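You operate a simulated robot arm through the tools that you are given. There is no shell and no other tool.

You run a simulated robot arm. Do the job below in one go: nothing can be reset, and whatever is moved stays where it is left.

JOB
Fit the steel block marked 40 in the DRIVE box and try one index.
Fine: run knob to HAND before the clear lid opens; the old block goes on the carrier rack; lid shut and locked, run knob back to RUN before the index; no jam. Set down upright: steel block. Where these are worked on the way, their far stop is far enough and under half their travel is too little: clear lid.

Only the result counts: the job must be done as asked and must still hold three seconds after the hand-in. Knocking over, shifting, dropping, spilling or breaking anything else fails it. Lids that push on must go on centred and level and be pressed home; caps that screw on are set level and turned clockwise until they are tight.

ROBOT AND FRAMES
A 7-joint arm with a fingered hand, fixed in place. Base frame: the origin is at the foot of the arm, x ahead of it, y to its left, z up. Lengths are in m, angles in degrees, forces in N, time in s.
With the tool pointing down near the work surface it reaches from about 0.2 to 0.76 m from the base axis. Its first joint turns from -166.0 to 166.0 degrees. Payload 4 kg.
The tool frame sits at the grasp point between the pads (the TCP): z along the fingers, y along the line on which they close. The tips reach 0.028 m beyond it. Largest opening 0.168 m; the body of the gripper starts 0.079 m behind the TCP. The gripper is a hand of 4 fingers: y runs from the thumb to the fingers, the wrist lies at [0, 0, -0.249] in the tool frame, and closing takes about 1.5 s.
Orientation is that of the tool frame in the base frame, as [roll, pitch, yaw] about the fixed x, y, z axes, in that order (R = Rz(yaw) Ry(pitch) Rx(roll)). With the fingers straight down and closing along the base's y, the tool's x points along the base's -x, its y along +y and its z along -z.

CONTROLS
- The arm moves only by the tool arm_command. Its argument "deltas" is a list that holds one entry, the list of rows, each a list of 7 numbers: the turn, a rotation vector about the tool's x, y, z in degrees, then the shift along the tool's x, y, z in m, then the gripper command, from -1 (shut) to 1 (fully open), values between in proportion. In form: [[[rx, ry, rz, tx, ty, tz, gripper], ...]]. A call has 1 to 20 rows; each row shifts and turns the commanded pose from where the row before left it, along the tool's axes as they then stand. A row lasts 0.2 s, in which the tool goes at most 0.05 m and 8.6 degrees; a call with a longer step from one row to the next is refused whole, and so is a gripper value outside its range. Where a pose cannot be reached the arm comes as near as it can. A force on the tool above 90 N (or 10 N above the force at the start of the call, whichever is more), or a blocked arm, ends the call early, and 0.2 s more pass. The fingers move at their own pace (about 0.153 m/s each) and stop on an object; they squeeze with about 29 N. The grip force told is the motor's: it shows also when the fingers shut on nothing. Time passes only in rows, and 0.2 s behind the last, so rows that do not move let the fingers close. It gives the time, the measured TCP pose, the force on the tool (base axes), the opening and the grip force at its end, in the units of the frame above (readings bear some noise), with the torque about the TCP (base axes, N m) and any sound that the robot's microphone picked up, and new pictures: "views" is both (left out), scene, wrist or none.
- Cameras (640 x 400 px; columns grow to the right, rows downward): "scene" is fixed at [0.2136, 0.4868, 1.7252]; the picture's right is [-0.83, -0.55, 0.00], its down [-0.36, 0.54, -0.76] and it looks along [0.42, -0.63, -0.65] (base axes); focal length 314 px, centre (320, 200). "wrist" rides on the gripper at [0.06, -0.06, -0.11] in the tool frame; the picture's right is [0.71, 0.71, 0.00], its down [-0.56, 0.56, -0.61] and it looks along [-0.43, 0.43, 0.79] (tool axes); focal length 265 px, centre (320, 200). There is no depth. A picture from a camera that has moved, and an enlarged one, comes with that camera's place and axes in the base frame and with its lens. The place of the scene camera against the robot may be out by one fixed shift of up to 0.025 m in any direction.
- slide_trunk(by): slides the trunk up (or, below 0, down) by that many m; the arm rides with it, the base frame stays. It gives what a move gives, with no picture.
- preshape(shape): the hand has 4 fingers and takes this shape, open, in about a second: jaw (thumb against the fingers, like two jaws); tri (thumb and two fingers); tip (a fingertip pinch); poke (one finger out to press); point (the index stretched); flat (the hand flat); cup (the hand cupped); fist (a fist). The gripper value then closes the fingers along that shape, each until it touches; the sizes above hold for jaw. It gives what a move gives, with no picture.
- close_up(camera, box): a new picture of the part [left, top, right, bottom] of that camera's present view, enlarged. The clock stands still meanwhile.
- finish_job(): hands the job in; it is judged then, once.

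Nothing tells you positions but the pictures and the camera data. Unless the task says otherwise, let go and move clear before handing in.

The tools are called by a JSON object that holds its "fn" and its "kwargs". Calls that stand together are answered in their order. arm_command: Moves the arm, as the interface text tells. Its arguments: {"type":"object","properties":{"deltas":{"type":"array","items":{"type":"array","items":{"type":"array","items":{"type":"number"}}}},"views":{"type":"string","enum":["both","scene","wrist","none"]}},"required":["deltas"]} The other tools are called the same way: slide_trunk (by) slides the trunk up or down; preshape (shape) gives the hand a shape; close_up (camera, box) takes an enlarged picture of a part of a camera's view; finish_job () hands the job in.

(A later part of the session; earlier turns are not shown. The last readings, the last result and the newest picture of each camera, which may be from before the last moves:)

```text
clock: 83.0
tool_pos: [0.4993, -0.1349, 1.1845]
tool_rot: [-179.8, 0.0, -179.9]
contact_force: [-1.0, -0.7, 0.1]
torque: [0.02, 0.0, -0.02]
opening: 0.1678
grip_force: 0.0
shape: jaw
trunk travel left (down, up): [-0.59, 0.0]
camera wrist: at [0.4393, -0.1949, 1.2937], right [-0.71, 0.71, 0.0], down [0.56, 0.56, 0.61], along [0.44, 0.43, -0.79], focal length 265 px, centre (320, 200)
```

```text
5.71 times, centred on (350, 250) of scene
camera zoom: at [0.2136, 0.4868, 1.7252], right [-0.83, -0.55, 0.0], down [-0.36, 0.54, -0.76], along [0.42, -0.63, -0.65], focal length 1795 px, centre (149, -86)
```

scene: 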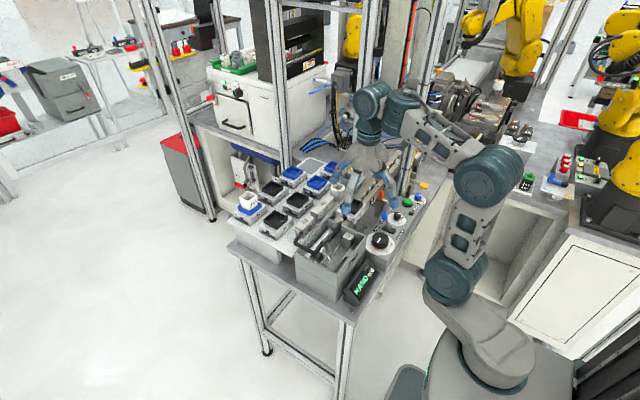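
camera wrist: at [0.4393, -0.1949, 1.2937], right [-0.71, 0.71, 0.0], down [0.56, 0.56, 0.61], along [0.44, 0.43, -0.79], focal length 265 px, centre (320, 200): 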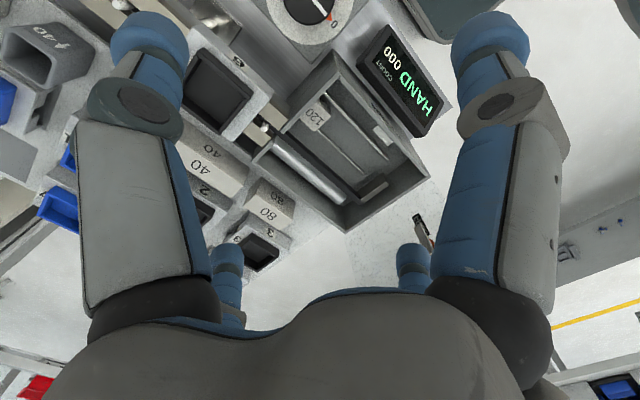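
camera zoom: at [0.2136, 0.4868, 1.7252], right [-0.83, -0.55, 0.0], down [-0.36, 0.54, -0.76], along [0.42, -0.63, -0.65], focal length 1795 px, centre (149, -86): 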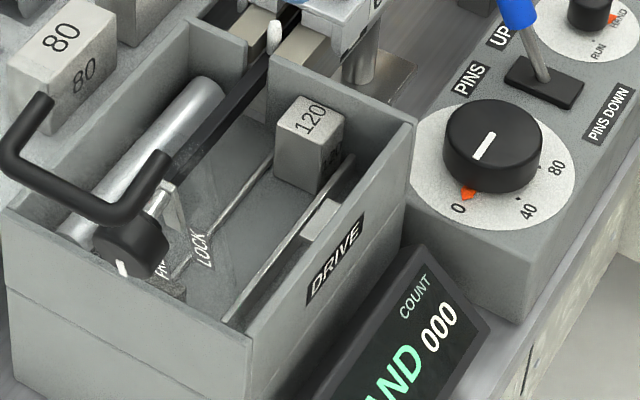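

Block 120 is about 30×25×33 mm, centred near (0.5265, −0.116) with its top at ≈0.973. I'll use the tip pinch along base x (hand turned 90°), hover and check.

{"fn": "preshape", "kwargs": {"shape": "tip"}}

{"fn": "arm_command", "kwargs": {"deltas": [[[0, 0, 8, 0, 0, 0, 0], [0, 0, 8, 0, 0, 0, -0.3], [0, 0, 8, 0, 0, 0, -0.3], [0, 0, 8, 0, 0, 0, -0.3], [0, 0, 8, 0, 0, 0, -0.3], [0, 0, 8, 0, 0, 0, -0.3], [0, 0, 8, 0, 0, 0, -0.3], [0, 0, 8, 0, 0, 0, -0.3], [0, 0, 8, 0, 0, 0, -0.3], [0, 0, 8, 0, 0, 0, -0.3], [0, 0, 8, 0, 0, 0, -0.3], [0, 0, 2, 0.019, 0.027, 0, -0.3], [0, 0, 0, 0, 0, 0.04, -0.3], [0, 0, 0, 0, 0, 0.04, -0.3], [0, 0, 0, 0, 0, 0, -0.3]]], "views": "both"}}

{"fn": "close_up", "kwargs": {"camera": "wrist", "box": [200, 60, 440, 240]}}

{"fn": "close_up", "kwargs": {"camera": "scene", "box": [280, 150, 420, 290]}}

```text
clock: 83.9
tool_pos: [0.4993, -0.1348, 1.1857]
tool_rot: [-179.9, 0.0, -179.9]
contact_force: [0.1, 0.4, 0.1]
torque: [0.0, 0.02, 0.0]
opening: 0.1678
grip_force: 0.2
shape: tip
trunk travel left (down, up): [-0.59, 0.0]
```

```text
clock: 87.1
tool_pos: [0.5287, -0.1126, 1.1066]
tool_rot: [180.0, 0.3, 89.9]
contact_force: [0.2, -0.1, 0.3]
torque: [0.02, 0.04, -0.03]
opening: 0.059
grip_force: 0.2
shape: tip
trunk travel left (down, up): [-0.59, 0.0]
camera wrist: at [0.4677, -0.0524, 1.2147], right [0.71, 0.71, 0.0], down [0.56, -0.56, 0.62], along [0.43, -0.44, -0.79], focal length 265 px, centre (320, 200)
```

scene: 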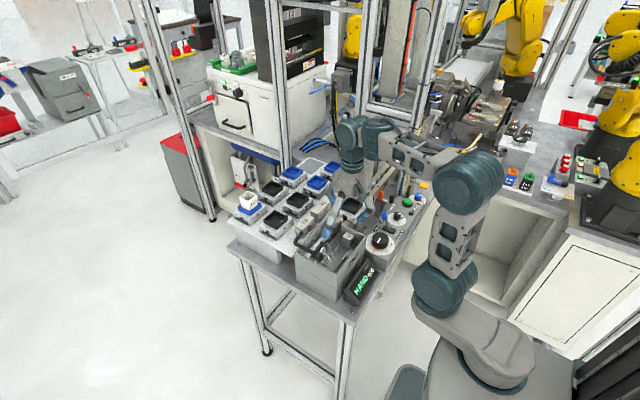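
wrist: 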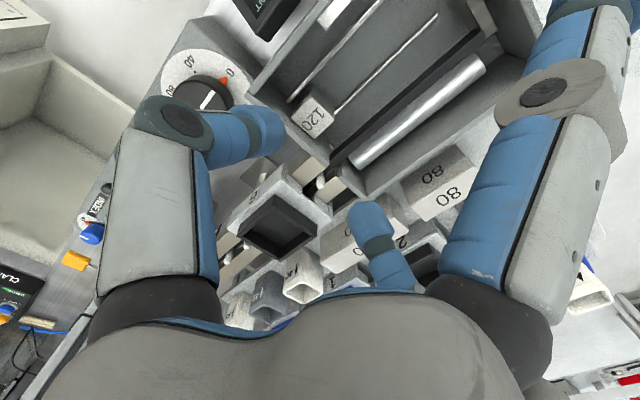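

```text
2.22 times, centred on (320, 150) of wrist
camera zoom: at [0.4677, -0.0524, 1.2147], right [0.71, 0.71, 0.0], down [0.56, -0.56, 0.62], along [0.43, -0.44, -0.79], focal length 590 px, centre (320, 311)
```

zoom: 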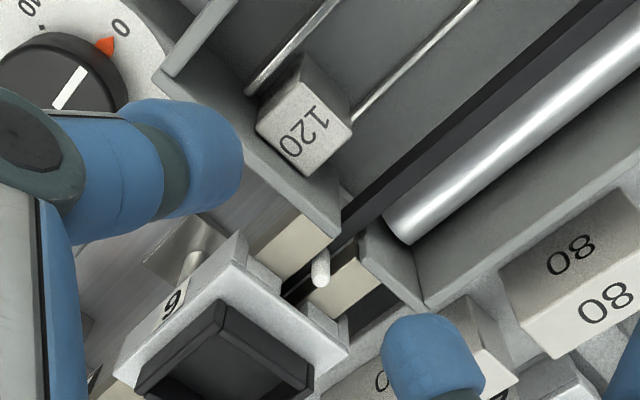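

```text
2.86 times, centred on (350, 220) of scene
camera zoom: at [0.2136, 0.4868, 1.7252], right [-0.83, -0.55, 0.0], down [-0.36, 0.54, -0.76], along [0.42, -0.63, -0.65], focal length 898 px, centre (234, 143)
```

zoom: 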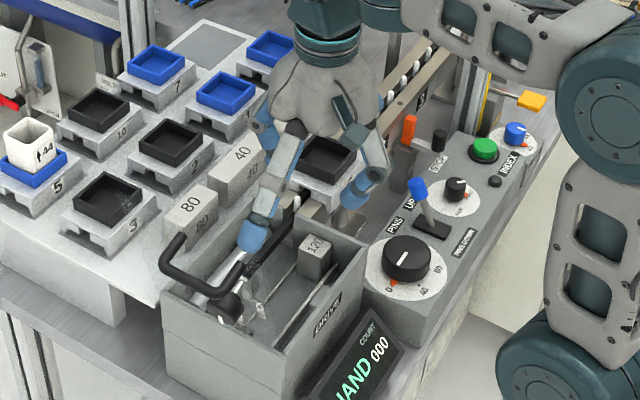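

Refined: block top centre (0.524, −0.119, 0.985). Since the fingers curl inward and the −x wall is close, I'll grip only the top ~12 mm of the block. I centre, narrow the opening and go part way down.

{"fn": "arm_command", "kwargs": {"deltas": [[[0, 0, 0, -0.006, -0.0047, 0, -0.42], [0, 0, 0, 0, 0, 0.03, -0.42], [0, 0, 0, 0, 0, 0.03, -0.42], [0, 0, 0, 0, 0, 0, -0.42]]], "views": "none"}}

{"fn": "close_up", "kwargs": {"camera": "wrist", "box": [200, 80, 440, 260]}}

{"fn": "close_up", "kwargs": {"camera": "scene", "box": [300, 180, 400, 280]}}

```text
clock: 88.1
tool_pos: [0.5214, -0.1208, 1.0462]
tool_rot: [179.9, 0.3, 90.0]
contact_force: [-0.3, 0.1, -0.6]
torque: [0.02, -0.04, 0.0]
opening: 0.049
grip_force: 0.1
shape: tip
trunk travel left (down, up): [-0.59, 0.0]
```

```text
2.22 times, centred on (320, 170) of wrist
camera zoom: at [0.4609, -0.0595, 1.1541], right [0.71, 0.71, 0.0], down [0.56, -0.56, 0.62], along [0.44, -0.44, -0.79], focal length 590 px, centre (320, 267)
```

zoom: 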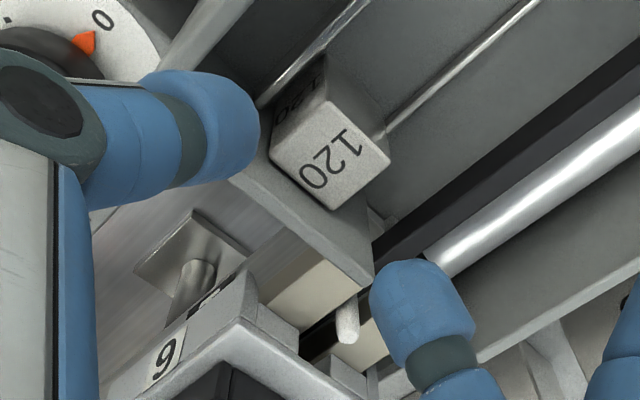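

```text
4.00 times, centred on (350, 230) of scene
camera zoom: at [0.2136, 0.4868, 1.7252], right [-0.83, -0.55, 0.0], down [-0.36, 0.54, -0.76], along [0.42, -0.63, -0.65], focal length 1257 px, centre (200, 80)
```

zoom: 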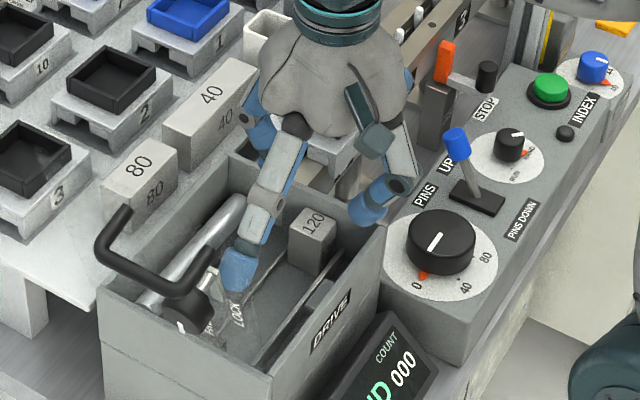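

The pinch straddles the block well. I correct 3.6 mm in +x, descend to z≈1.0 and close.

{"fn": "arm_command", "kwargs": {"deltas": [[[0, 0, 0, 0.0008, 0.0036, 0.015, -0.42], [0, 0, 0, 0, 0, 0.016, -0.42], [0, 0, 0, 0, 0, 0.016, -0.42], [0, 0, 0, 0, 0, 0, -0.42]]], "views": "none"}}

{"fn": "close_up", "kwargs": {"camera": "wrist", "box": [200, 100, 440, 280]}}

{"fn": "close_up", "kwargs": {"camera": "scene", "box": [310, 190, 390, 270]}}

```text
clock: 89.1
tool_pos: [0.5269, -0.1189, 1.0005]
tool_rot: [179.5, 0.3, 90.1]
contact_force: [12.7, -0.4, 40.4]
torque: [-0.06, 1.53, 0.01]
opening: 0.0443
grip_force: 0.1
shape: tip
trunk travel left (down, up): [-0.59, 0.0]
```

```text
2.22 times, centred on (320, 190) of wrist
camera zoom: at [0.4649, -0.0575, 1.1093], right [0.71, 0.71, 0.0], down [0.55, -0.55, 0.62], along [0.44, -0.44, -0.78], focal length 590 px, centre (320, 222)
```

zoom: 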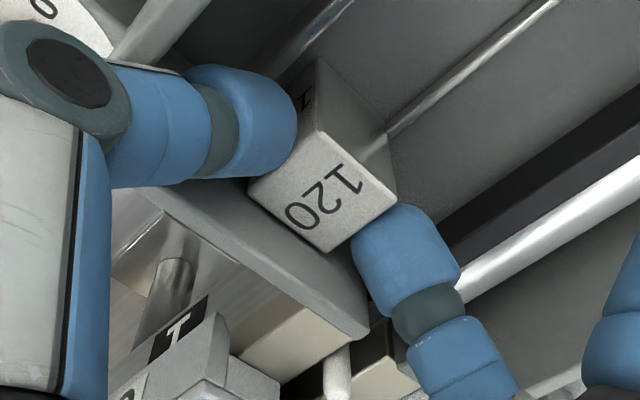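

```text
5.00 times, centred on (350, 230) of scene
camera zoom: at [0.2136, 0.4868, 1.7252], right [-0.83, -0.55, 0.0], down [-0.36, 0.54, -0.76], along [0.42, -0.63, -0.65], focal length 1571 px, centre (170, 50)
```

zoom: 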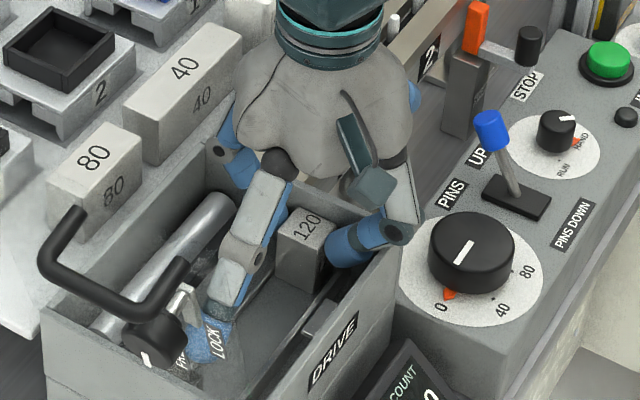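

The thumb touches the −x wall edge (40 N). I raise 6 mm and close.

{"fn": "arm_command", "kwargs": {"deltas": [[[0, 0, 0, 0, -0.001, -0.006, -0.5], [0, 0, 0, 0, 0, 0, -1], [0, 0, 0, 0, 0, 0, -1], [0, 0, 0, 0, 0, 0, -1], [0, 0, 0, 0, 0, 0, -1], [0, 0, 0, 0, 0, 0, -1]]], "views": "none"}}

{"fn": "close_up", "kwargs": {"camera": "wrist", "box": [200, 100, 440, 280]}}

{"fn": "close_up", "kwargs": {"camera": "scene", "box": [310, 190, 390, 270]}}

```text
clock: 90.5
tool_pos: [0.5244, -0.1181, 1.0033]
tool_rot: [-180.0, 0.2, 90.0]
contact_force: [-0.8, 0.7, 0.8]
torque: [-0.02, 0.0, -0.02]
opening: 0.032
grip_force: 28.9
shape: tip
trunk travel left (down, up): [-0.59, 0.0]
```

```text
2.22 times, centred on (320, 190) of wrist
camera zoom: at [0.464, -0.0577, 1.112], right [0.71, 0.71, 0.0], down [0.56, -0.56, 0.62], along [0.43, -0.44, -0.79], focal length 590 px, centre (320, 222)
```

zoom: 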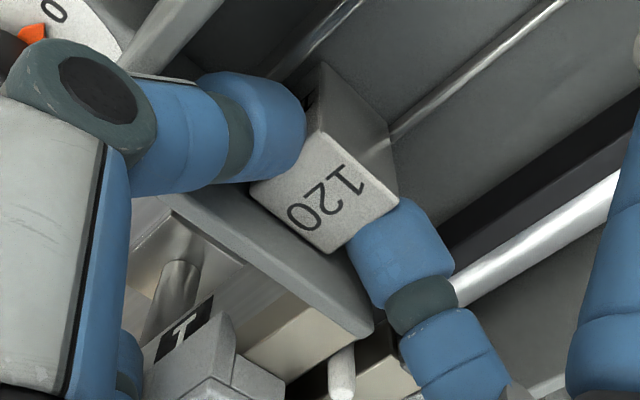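

```text
5.00 times, centred on (350, 230) of scene
camera zoom: at [0.2136, 0.4868, 1.7252], right [-0.83, -0.55, 0.0], down [-0.36, 0.54, -0.76], along [0.42, -0.63, -0.65], focal length 1571 px, centre (170, 50)
```

zoom: 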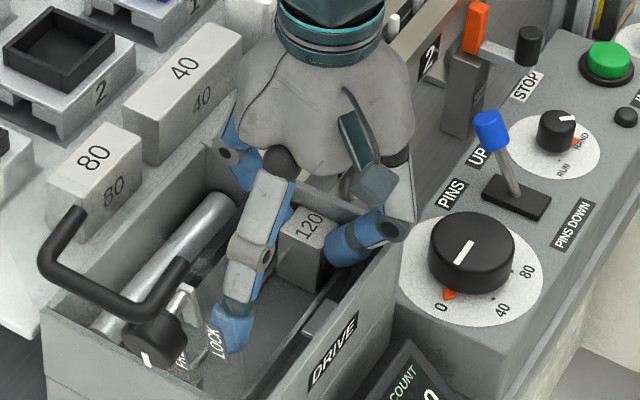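

The block is gripped (opening 0.032). I lift slowly and check.

{"fn": "arm_command", "kwargs": {"deltas": [[[0, 0, 0, 0, 0, -0.005, -1], [0, 0, 0, 0, 0, -0.01, -1], [0, 0, 0, 0, 0, -0.02, -1], [0, 0, 0, 0, 0, -0.03, -1], [0, 0, 0, 0, 0, -0.03, -1], [0, 0, 0, 0, 0, -0.02, -1], [0, 0, 0, 0, 0, 0, -1]]], "views": "wrist"}}

{"fn": "close_up", "kwargs": {"camera": "scene", "box": [270, 160, 410, 280]}}

{"fn": "close_up", "kwargs": {"camera": "wrist", "box": [200, 60, 520, 280]}}

```text
clock: 92.1
tool_pos: [0.5256, -0.1185, 1.1191]
tool_rot: [-180.0, 0.3, 90.0]
contact_force: [0.3, 0.4, -2.2]
torque: [-0.01, -0.04, -0.01]
opening: 0.0317
grip_force: 29.3
shape: tip
trunk travel left (down, up): [-0.59, 0.0]
camera wrist: at [0.4651, -0.0576, 1.2287], right [0.71, 0.71, 0.0], down [0.56, -0.56, 0.62], along [0.44, -0.44, -0.79], focal length 265 px, centre (320, 200)
```

wrist: 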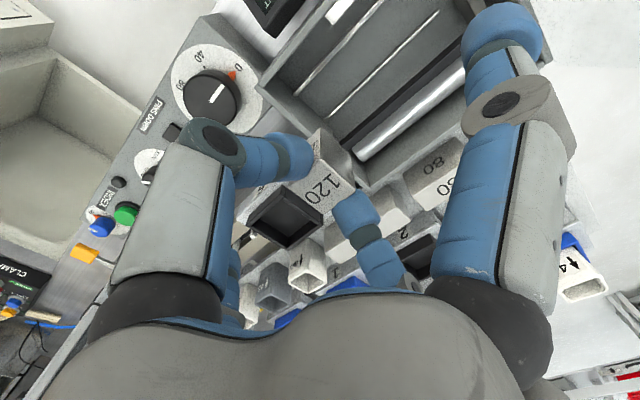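

```text
3.33 times, centred on (340, 220) of scene
camera zoom: at [0.2136, 0.4868, 1.7252], right [-0.83, -0.55, 0.0], down [-0.36, 0.54, -0.76], along [0.42, -0.63, -0.65], focal length 1047 px, centre (253, 133)
```

zoom: 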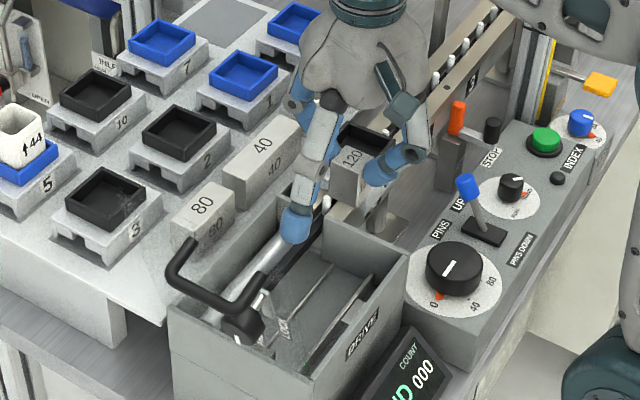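

```text
1.82 times, centred on (360, 170) of wrist
camera zoom: at [0.4651, -0.0576, 1.2287], right [0.71, 0.71, 0.0], down [0.56, -0.56, 0.62], along [0.44, -0.44, -0.79], focal length 483 px, centre (247, 254)
```

zoom: 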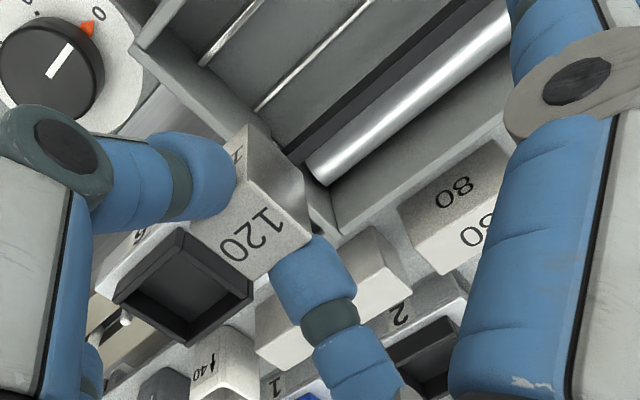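

The 120 block is out. I'll carry it over the rack to the free spot beyond the 80 block (+y side) and look for exact surfaces.

{"fn": "arm_command", "kwargs": {"deltas": [[[0, 0, 0, 0, 0.04, -0.01, -1], [0, 0, 0, 0, 0.04, -0.01, -1], [0, 0, 0, 0.02, 0.035, 0, -1], [0, 0, 0, 0.035, 0.01, 0, -1], [0, 0, 0, 0.035, 0, 0, -1], [0, 0, 0, 0, 0, 0, -1]]], "views": "both"}}

{"fn": "close_up", "kwargs": {"camera": "wrist", "box": [220, 60, 540, 280]}}

{"fn": "close_up", "kwargs": {"camera": "scene", "box": [230, 150, 370, 290]}}

```text
clock: 93.5
tool_pos: [0.6504, -0.0323, 1.1386]
tool_rot: [180.0, 0.1, 89.9]
contact_force: [0.4, -0.5, -2.4]
torque: [0.01, 0.01, 0.01]
opening: 0.0319
grip_force: 28.3
shape: tip
trunk travel left (down, up): [-0.59, 0.0]
camera wrist: at [0.5891, 0.0298, 1.2479], right [0.71, 0.71, 0.0], down [0.56, -0.56, 0.62], along [0.43, -0.44, -0.79], focal length 265 px, centre (320, 200)
```

scene: 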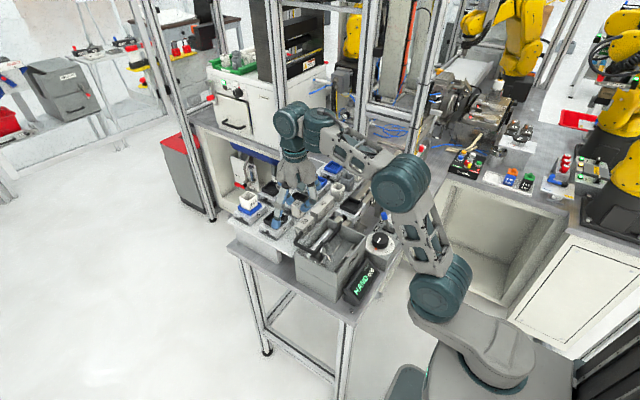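
wrist: 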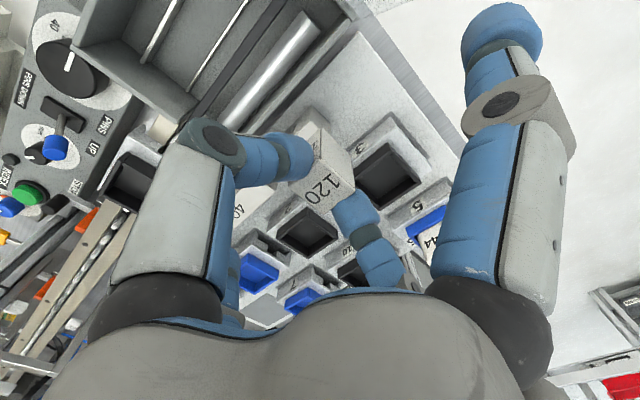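

```text
1.82 times, centred on (380, 170) of wrist
camera zoom: at [0.5891, 0.0298, 1.2479], right [0.71, 0.71, 0.0], down [0.56, -0.56, 0.62], along [0.43, -0.44, -0.79], focal length 483 px, centre (211, 254)
```

zoom: 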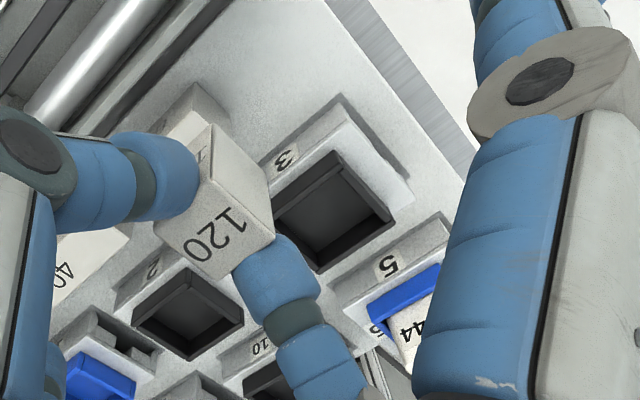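

```text
2.86 times, centred on (300, 220) of scene
camera zoom: at [0.2136, 0.4868, 1.7252], right [-0.83, -0.55, 0.0], down [-0.36, 0.54, -0.76], along [0.42, -0.63, -0.65], focal length 898 px, centre (377, 143)
```

zoom: 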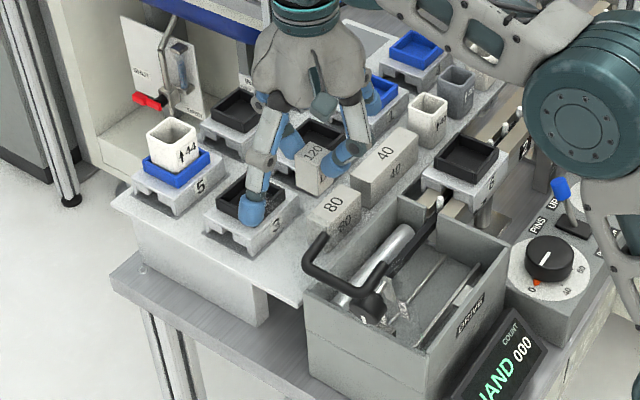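

Rack top is ≈0.975, block tops ≈1.009. The side fingers hang low, so I'll place the 120 block near (0.658, 0.018) with the hand at yaw 200°, where they clear the 80 block, carrier 3 and the lid. First I shift away from the lid and rotate.

{"fn": "arm_command", "kwargs": {"deltas": [[[0, 0, 0, -0.028, 0.03, 0, -1], [0, 0, -8, 0, 0, 0, -1], [0, 0, -8, 0, 0, 0, -1], [0, 0, -8, 0, 0, 0, -1], [0, 0, -8, 0, 0, 0, -1], [0, 0, -8, 0, 0, 0, -1], [0, 0, -8, 0, 0, 0, -1], [0, 0, -8, 0, 0, 0, -1], [0, 0, -8, 0, 0, 0, -1], [0, 0, -8, 0, 0, 0, -1], [0, 0, -8, 0, 0, 0, -1], [0, 0, -8, 0, 0, 0, -1], [0, 0, -8, 0, 0, 0, -1], [0, 0, -8, 0, 0, 0, -1], [0, 0, -6, 0, 0, 0, -1], [0, 0, 0, 0, 0, 0, -1]]], "views": "both"}}

{"fn": "close_up", "kwargs": {"camera": "scene", "box": [230, 150, 370, 290]}}

```text
clock: 96.9
tool_pos: [0.68, -0.0569, 1.1389]
tool_rot: [-179.8, 0.0, -159.9]
contact_force: [-0.5, -0.1, -2.0]
torque: [-0.02, 0.02, 0.03]
opening: 0.0317
grip_force: 29.3
shape: tip
trunk travel left (down, up): [-0.59, 0.0]
camera wrist: at [0.6433, -0.1337, 1.2484], right [-0.91, 0.42, 0.0], down [0.33, 0.72, 0.61], along [0.26, 0.56, -0.79], focal length 265 px, centre (320, 200)
```

scene: 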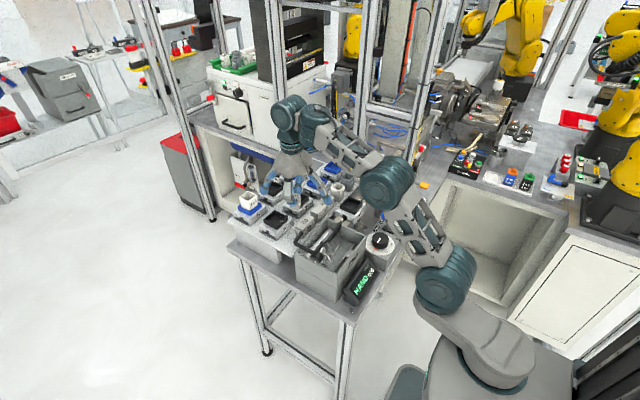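
wrist: 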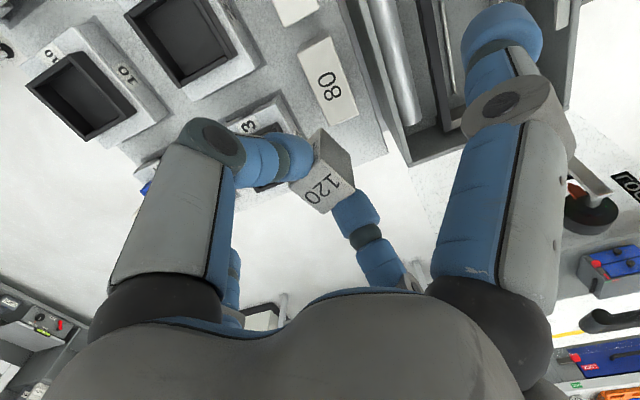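

```text
2.86 times, centred on (300, 220) of scene
camera zoom: at [0.2136, 0.4868, 1.7252], right [-0.83, -0.55, 0.0], down [-0.36, 0.54, -0.76], along [0.42, -0.63, -0.65], focal length 898 px, centre (377, 143)
```

zoom: 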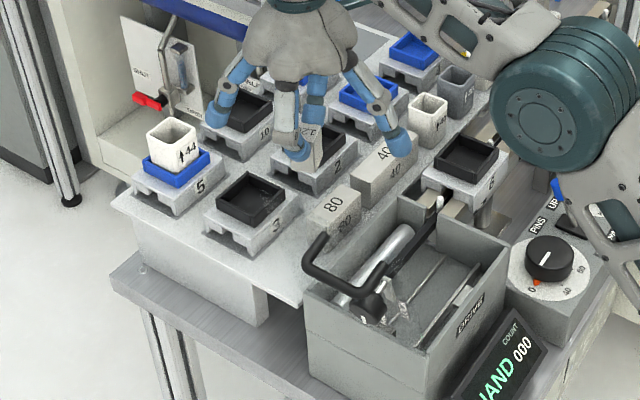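

This view shows the rack corner and the 80 block clearly. Zooming in to measure the free spot.

{"fn": "close_up", "kwargs": {"camera": "wrist", "box": [230, 20, 450, 220]}}

{"fn": "close_up", "kwargs": {"camera": "wrist", "box": [290, 30, 400, 120]}}

```text
2.00 times, centred on (340, 120) of wrist
camera zoom: at [0.6433, -0.1337, 1.2484], right [-0.91, 0.42, 0.0], down [0.33, 0.72, 0.61], along [0.26, 0.56, -0.79], focal length 531 px, centre (280, 360)
```

zoom: 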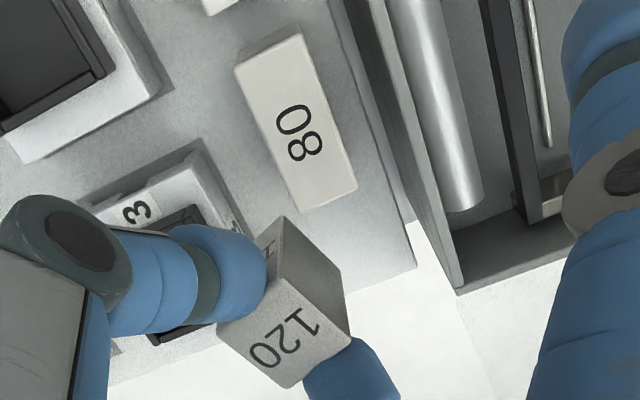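

```text
4.44 times, centred on (345, 75) of wrist
camera zoom: at [0.6433, -0.1337, 1.2484], right [-0.91, 0.42, 0.0], down [0.33, 0.72, 0.61], along [0.26, 0.56, -0.79], focal length 1180 px, centre (209, 756)
```

zoom: 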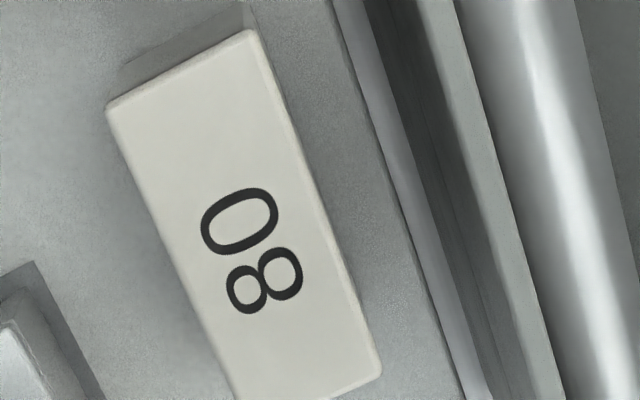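

Measured: rack top ≈0.964, blocks ≈45 mm tall, rack corner ≈(0.633, 0.034), and the 80 block ends at y≈−0.041. I'll place the 120 block at (0.660, 0.006). Moving over and partly down.

{"fn": "arm_command", "kwargs": {"deltas": [[[0, 0, 0, -0.0013, 0.033, 0, -1], [0, 0, 0, -0.0014, 0.033, 0, -1], [0, 0, 0, 0, 0, 0.03, -1], [0, 0, 0, 0, 0, 0.03, -1], [0, 0, 0, 0, 0, 0.025, -1], [0, 0, 0, 0, 0, 0, -1]]], "views": "both"}}

{"fn": "close_up", "kwargs": {"camera": "scene", "box": [250, 180, 350, 280]}}

{"fn": "close_up", "kwargs": {"camera": "wrist", "box": [200, 40, 480, 240]}}

```text
clock: 98.3
tool_pos: [0.6588, 0.006, 1.0542]
tool_rot: [-179.8, 0.0, -159.9]
contact_force: [-0.6, 0.5, -1.2]
torque: [-0.02, 0.0, 0.0]
opening: 0.0316
grip_force: 29.2
shape: tip
trunk travel left (down, up): [-0.59, 0.0]
camera wrist: at [0.622, -0.0695, 1.1638], right [-0.91, 0.42, 0.0], down [0.33, 0.72, 0.61], along [0.26, 0.56, -0.79], focal length 265 px, centre (320, 200)
```

scene: 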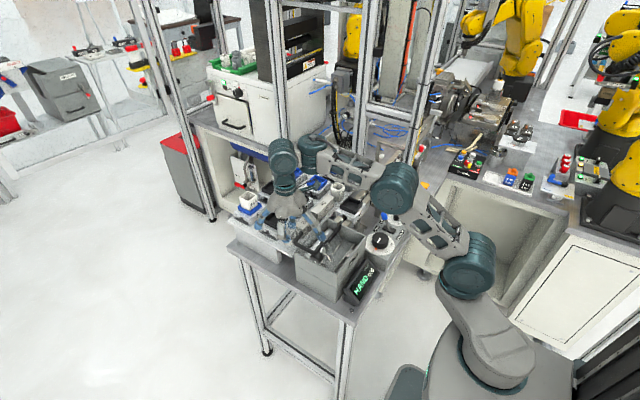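
wrist: 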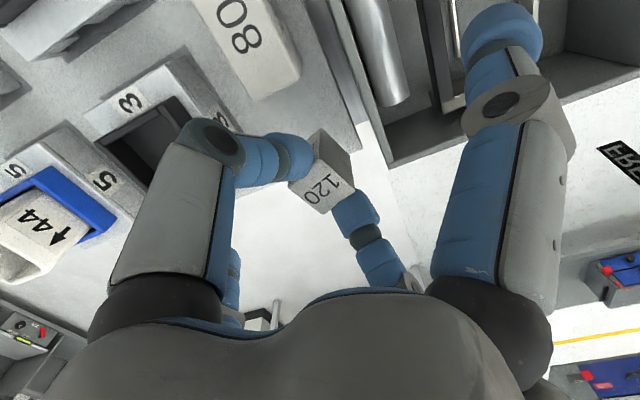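

```text
4.00 times, centred on (300, 230) of scene
camera zoom: at [0.2136, 0.4868, 1.7252], right [-0.83, -0.55, 0.0], down [-0.36, 0.54, -0.76], along [0.42, -0.63, -0.65], focal length 1257 px, centre (400, 80)
```

zoom: 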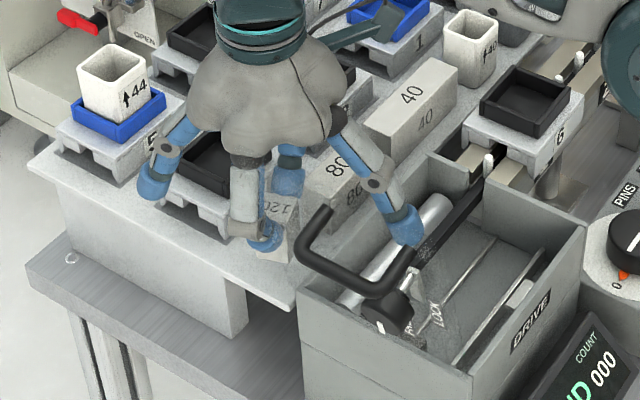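

```text
2.00 times, centred on (340, 140) of wrist
camera zoom: at [0.622, -0.0695, 1.1638], right [-0.91, 0.42, 0.0], down [0.33, 0.72, 0.61], along [0.26, 0.56, -0.79], focal length 531 px, centre (280, 320)
```

zoom: 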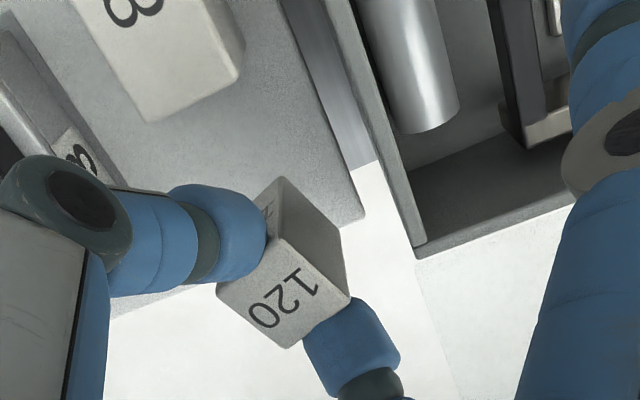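

The spot has ~1 cm margins. I nudge 4 mm in +x and lower slowly to contact.

{"fn": "arm_command", "kwargs": {"deltas": [[[0, 0, 0, -0.0038, -0.0014, 0.008, -1], [0, 0, 0, 0, 0, 0.007, -1], [0, 0, 0, 0, 0, 0.004, -1], [0, 0, 0, 0, 0, 0.003, -1], [0, 0, 0, 0, 0, 0, -1]]], "views": "none"}}

{"fn": "close_up", "kwargs": {"camera": "wrist", "box": [200, 40, 480, 240]}}

{"fn": "close_up", "kwargs": {"camera": "scene", "box": [260, 190, 340, 270]}}

```text
clock: 99.5
tool_pos: [0.6636, 0.006, 1.0317]
tool_rot: [-179.8, 0.0, -160.0]
contact_force: [0.2, 0.1, -1.8]
torque: [-0.03, 0.01, 0.02]
opening: 0.0318
grip_force: 29.5
shape: tip
trunk travel left (down, up): [-0.59, 0.0]
```

```text
2.00 times, centred on (340, 140) of wrist
camera zoom: at [0.6271, -0.0711, 1.1413], right [-0.91, 0.42, 0.0], down [0.33, 0.72, 0.61], along [0.26, 0.55, -0.79], focal length 531 px, centre (280, 320)
```

zoom: 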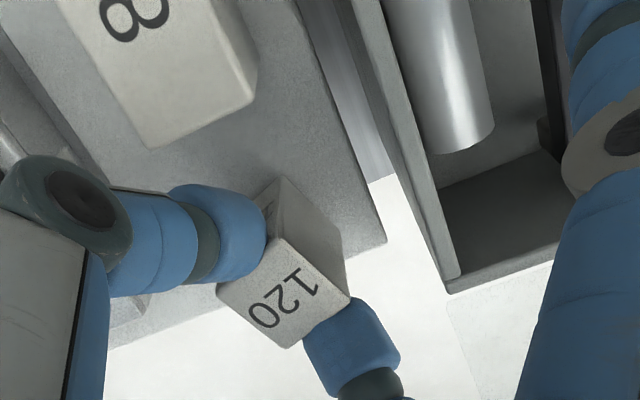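

```text
5.00 times, centred on (300, 230) of scene
camera zoom: at [0.2136, 0.4868, 1.7252], right [-0.83, -0.55, 0.0], down [-0.36, 0.54, -0.76], along [0.42, -0.63, -0.65], focal length 1571 px, centre (420, 50)
```

zoom: 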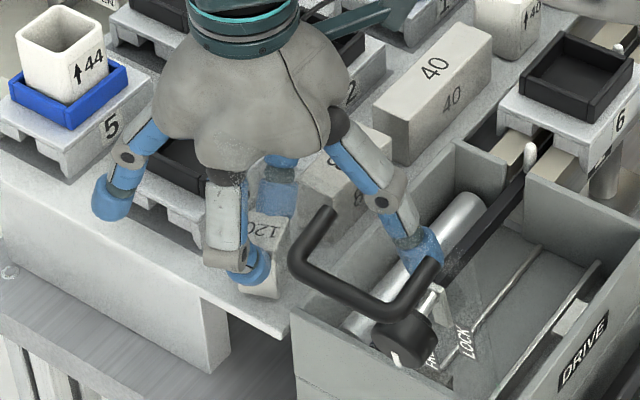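

No contact yet. I lower in small steps until I feel the rack.

{"fn": "arm_command", "kwargs": {"deltas": [[[0, 0, 0, 0, 0, 0.002, -1], [0, 0, 0, 0, 0, 0.002, -1], [0, 0, 0, 0, 0, 0, -1]]], "views": "none"}}

{"fn": "arm_command", "kwargs": {"deltas": [[[0, 0, 0, 0, 0, 0.0015, -1], [0, 0, 0, 0, 0, 0.0015, -1], [0, 0, 0, 0, 0, 0, -1]]], "views": "none"}}

```text
clock: 100.3
tool_pos: [0.6642, 0.0066, 1.0276]
tool_rot: [-179.8, 0.0, -160.0]
contact_force: [-0.3, 0.3, -0.9]
torque: [0.0, -0.02, 0.01]
opening: 0.0315
grip_force: 29.0
shape: tip
trunk travel left (down, up): [-0.59, 0.0]
```

```text
clock: 101.1
tool_pos: [0.6637, 0.006, 1.0257]
tool_rot: [-179.9, 0.2, -159.9]
contact_force: [0.3, 1.5, 5.4]
torque: [-0.02, -0.01, 0.0]
opening: 0.0315
grip_force: 28.9
shape: tip
trunk travel left (down, up): [-0.59, 0.0]
```

Contact with the rack. I release by opening slightly and then rise straight up.

{"fn": "arm_command", "kwargs": {"deltas": [[[0, 0, 0, 0, 0, 0, -0.5], [0, 0, 0, 0, 0, 0, -0.45], [0, 0, 0, 0, 0, 0, -0.45], [0, 0, 0, 0, 0, -0.01, -0.45], [0, 0, 0, 0, 0, -0.02, -0.45], [0, 0, 0, 0, 0, -0.03, -0.45], [0, 0, 0, 0, 0, -0.03, -0.45], [0, 0, 0, 0, 0, 0, -0.45]]], "views": "both"}}

{"fn": "close_up", "kwargs": {"camera": "wrist", "box": [200, 20, 480, 220]}}

{"fn": "close_up", "kwargs": {"camera": "scene", "box": [260, 180, 360, 280]}}

```text
clock: 102.9
tool_pos: [0.6637, 0.0036, 1.1161]
tool_rot: [-179.9, 0.0, -160.2]
contact_force: [0.4, -0.7, -0.2]
torque: [0.07, 0.04, 0.0]
opening: 0.0462
grip_force: 0.1
shape: tip
trunk travel left (down, up): [-0.59, 0.0]
camera wrist: at [0.6264, -0.0724, 1.2254], right [-0.9, 0.43, 0.0], down [0.34, 0.71, 0.61], along [0.26, 0.55, -0.79], focal length 265 px, centre (320, 200)
```

scene: 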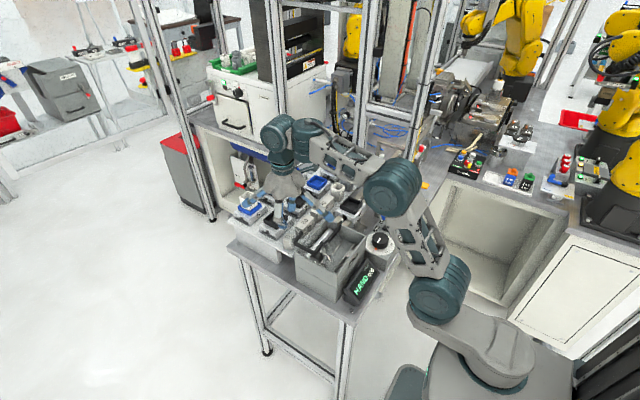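
wrist: 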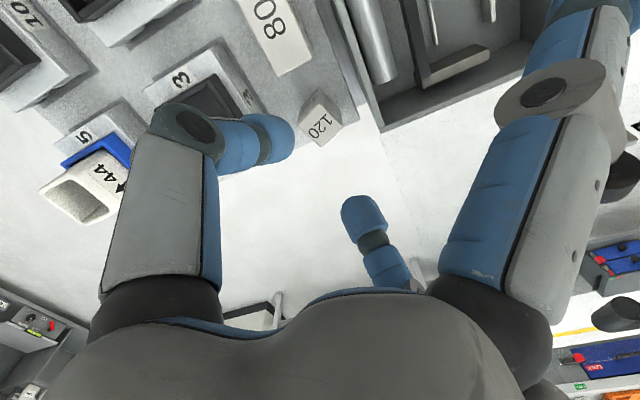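

```text
2.00 times, centred on (340, 120) of wrist
camera zoom: at [0.6264, -0.0724, 1.2254], right [-0.9, 0.43, 0.0], down [0.34, 0.71, 0.61], along [0.26, 0.55, -0.79], focal length 531 px, centre (280, 360)
```

zoom: 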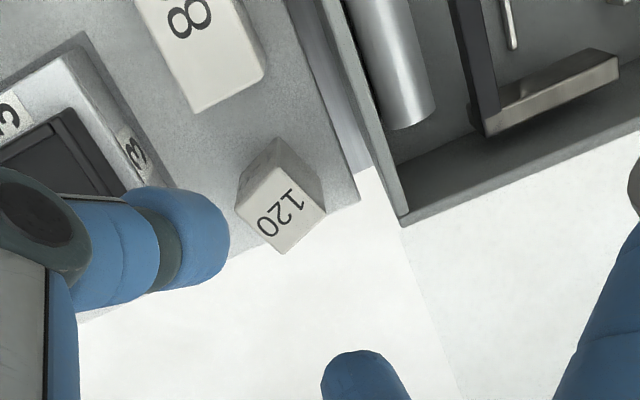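

```text
4.00 times, centred on (310, 230) of scene
camera zoom: at [0.2136, 0.4868, 1.7252], right [-0.83, -0.55, 0.0], down [-0.36, 0.54, -0.76], along [0.42, -0.63, -0.65], focal length 1257 px, centre (360, 80)
```

zoom: 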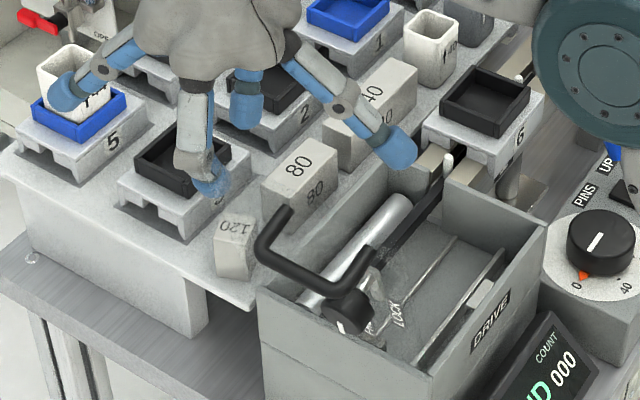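

The 120 block stands on the rack. Next I move over the 40 block, turn the hand to yaw 90°, and look at the space around it (80 block and cups).

{"fn": "arm_command", "kwargs": {"deltas": [[[0, 0, 0, 0, 0, -0.02, -0.45], [0, 0, 0, 0.0152, -0.0353, 0, -0.3], [0, 0, 0, 0.0152, -0.0353, 0, -0.3], [0, 0, 0, 0.0152, -0.0353, 0, -0.3], [0, 0, 0, 0.0152, -0.0353, 0, -0.3], [0, 0, 8, 0, 0, 0, -0.3], [0, 0, 8, 0, 0, 0, -0.3], [0, 0, 8, 0, 0, 0, -0.3], [0, 0, 8, 0, 0, 0, -0.3], [0, 0, 8, 0, 0, 0, -0.3], [0, 0, 8, 0, 0, 0, -0.3], [0, 0, 8, 0, 0, 0, -0.3], [0, 0, 8, 0, 0, 0, -0.3], [0, 0, 8, 0, 0, 0, -0.3], [0, 0, 8, 0, 0, 0, -0.3], [0, 0, 8, 0, 0, 0, -0.3], [0, 0, 8, 0, 0, 0, -0.3], [0, 0, 8, 0, 0, 0, -0.3], [0, 0, 6, 0, 0, 0, -0.3], [0, 0, 0, 0, 0, 0, -0.3]]], "views": "both"}}

{"fn": "close_up", "kwargs": {"camera": "wrist", "box": [200, 40, 440, 260]}}

{"fn": "close_up", "kwargs": {"camera": "scene", "box": [270, 150, 390, 270]}}

```text
clock: 107.1
tool_pos: [0.6543, -0.1476, 1.1341]
tool_rot: [179.9, 0.2, 89.9]
contact_force: [-0.9, 0.0, -0.7]
torque: [0.01, -0.01, 0.04]
opening: 0.0586
grip_force: 0.0
shape: tip
trunk travel left (down, up): [-0.59, 0.0]
camera wrist: at [0.5943, -0.0869, 1.2438], right [0.71, 0.71, 0.0], down [0.56, -0.56, 0.62], along [0.43, -0.44, -0.79], focal length 265 px, centre (320, 200)
```

scene: 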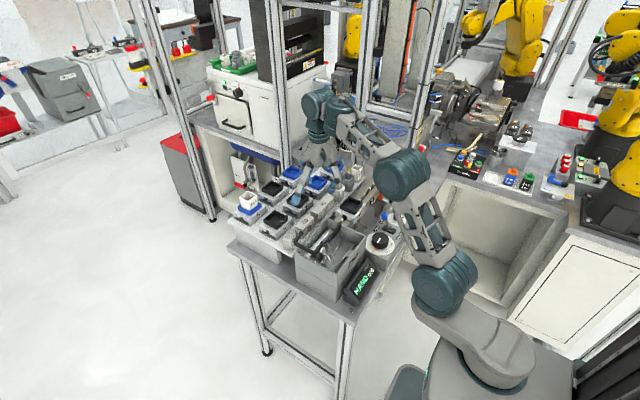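
wrist: 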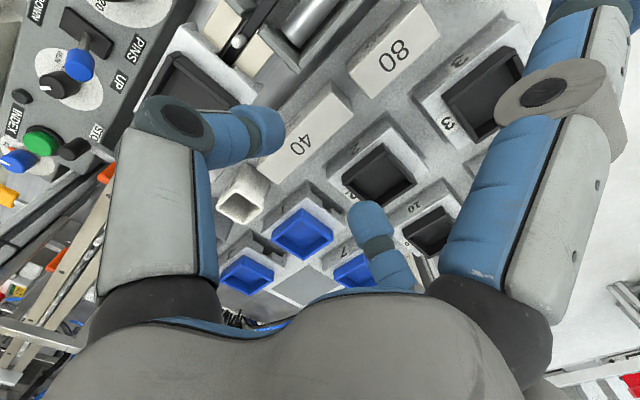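

```text
1.82 times, centred on (320, 150) of wrist
camera zoom: at [0.5943, -0.0869, 1.2438], right [0.71, 0.71, 0.0], down [0.56, -0.56, 0.62], along [0.43, -0.44, -0.79], focal length 483 px, centre (320, 291)
```

zoom: 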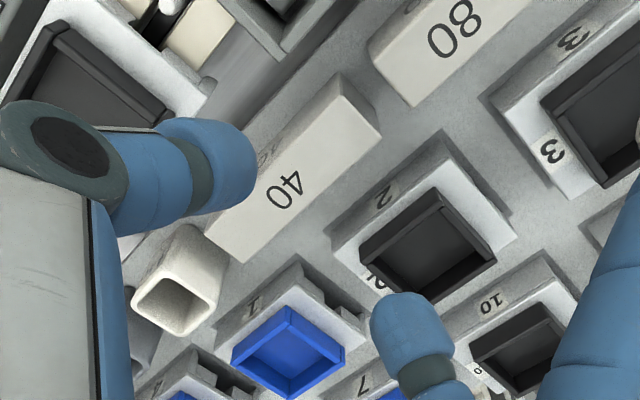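

```text
3.33 times, centred on (330, 210) of scene
camera zoom: at [0.2136, 0.4868, 1.7252], right [-0.83, -0.55, 0.0], down [-0.36, 0.54, -0.76], along [0.42, -0.63, -0.65], focal length 1047 px, centre (287, 167)
```

zoom: 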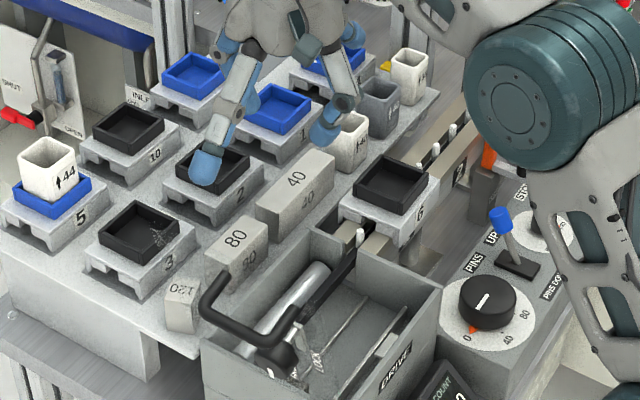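

Very clear view of the 40 block and its neighbours. Zooming for exact corners.

{"fn": "close_up", "kwargs": {"camera": "wrist", "box": [250, 70, 370, 190]}}

{"fn": "close_up", "kwargs": {"camera": "wrist", "box": [200, 130, 320, 230]}}

{"fn": "close_up", "kwargs": {"camera": "wrist", "box": [320, 20, 460, 130]}}

```text
3.33 times, centred on (310, 130) of wrist
camera zoom: at [0.5943, -0.0869, 1.2438], right [0.71, 0.71, 0.0], down [0.56, -0.56, 0.62], along [0.43, -0.44, -0.79], focal length 885 px, centre (353, 433)
```

zoom: 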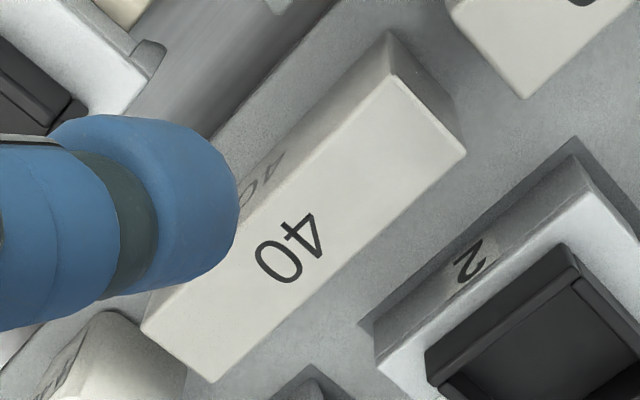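

```text
4.00 times, centred on (260, 180) of wrist
camera zoom: at [0.5943, -0.0869, 1.2438], right [0.71, 0.71, 0.0], down [0.56, -0.56, 0.62], along [0.43, -0.44, -0.79], focal length 1062 px, centre (560, 280)
```

zoom: 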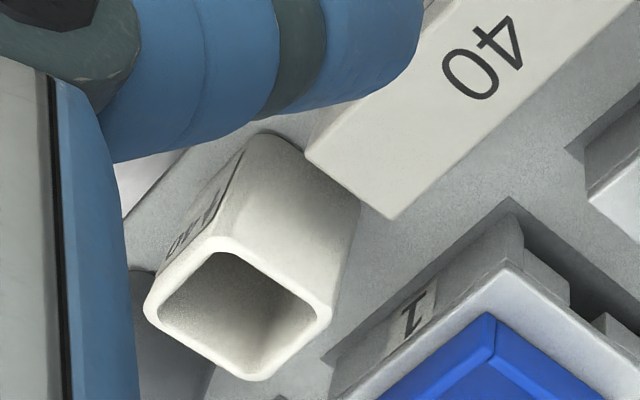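

```text
3.64 times, centred on (390, 75) of wrist
camera zoom: at [0.5943, -0.0869, 1.2438], right [0.71, 0.71, 0.0], down [0.56, -0.56, 0.62], along [0.43, -0.44, -0.79], focal length 965 px, centre (66, 654)
```

zoom: 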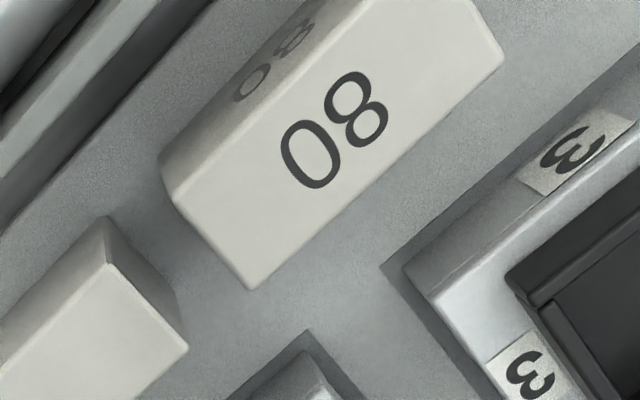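

The 40 block spans x 0.6475–0.676, y −0.233…−0.127; a white cup stands right at its −y end and the 80 block 19 mm off its +y end, so the side fingers in tip would hit them. I'll check how the tri shape closes (in the air).

{"fn": "preshape", "kwargs": {"shape": "tri"}}

{"fn": "arm_command", "kwargs": {"deltas": [[[0, 0, 0, 0, 0, 0, -0.6], [0, 0, 0, 0, 0, 0, -0.6], [0, 0, 0, 0, 0, 0, -0.6], [0, 0, 0, 0, 0, 0, -0.6], [0, 0, 0, 0, 0, 0, -0.6]]], "views": "wrist"}}

{"fn": "close_up", "kwargs": {"camera": "scene", "box": [280, 100, 400, 220]}}

```text
clock: 108.0
tool_pos: [0.6549, -0.1476, 1.135]
tool_rot: [-179.9, 0.2, 90.0]
contact_force: [0.4, -0.6, 0.0]
torque: [-0.01, -0.01, 0.02]
opening: 0.168
grip_force: 0.1
shape: tri
trunk travel left (down, up): [-0.59, 0.0]
```

```text
clock: 109.2
tool_pos: [0.655, -0.148, 1.1351]
tool_rot: [-180.0, 0.1, 90.1]
contact_force: [0.8, 0.8, 0.3]
torque: [0.0, -0.02, 0.0]
opening: 0.0339
grip_force: 0.1
shape: tri
trunk travel left (down, up): [-0.59, 0.0]
camera wrist: at [0.5942, -0.087, 1.2438], right [0.71, 0.71, 0.0], down [0.56, -0.56, 0.62], along [0.44, -0.44, -0.79], focal length 265 px, centre (320, 200)
```

wrist: 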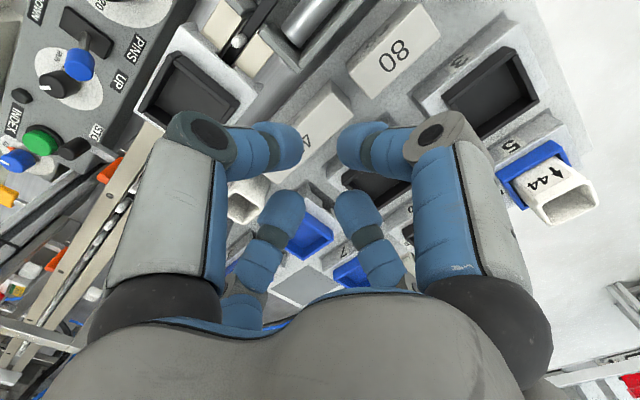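

```text
3.33 times, centred on (340, 160) of scene
camera zoom: at [0.2136, 0.4868, 1.7252], right [-0.83, -0.55, 0.0], down [-0.36, 0.54, -0.76], along [0.42, -0.63, -0.65], focal length 1047 px, centre (253, 333)
```

zoom: 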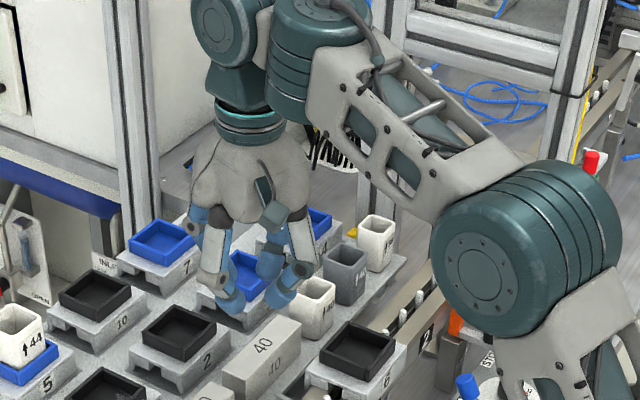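

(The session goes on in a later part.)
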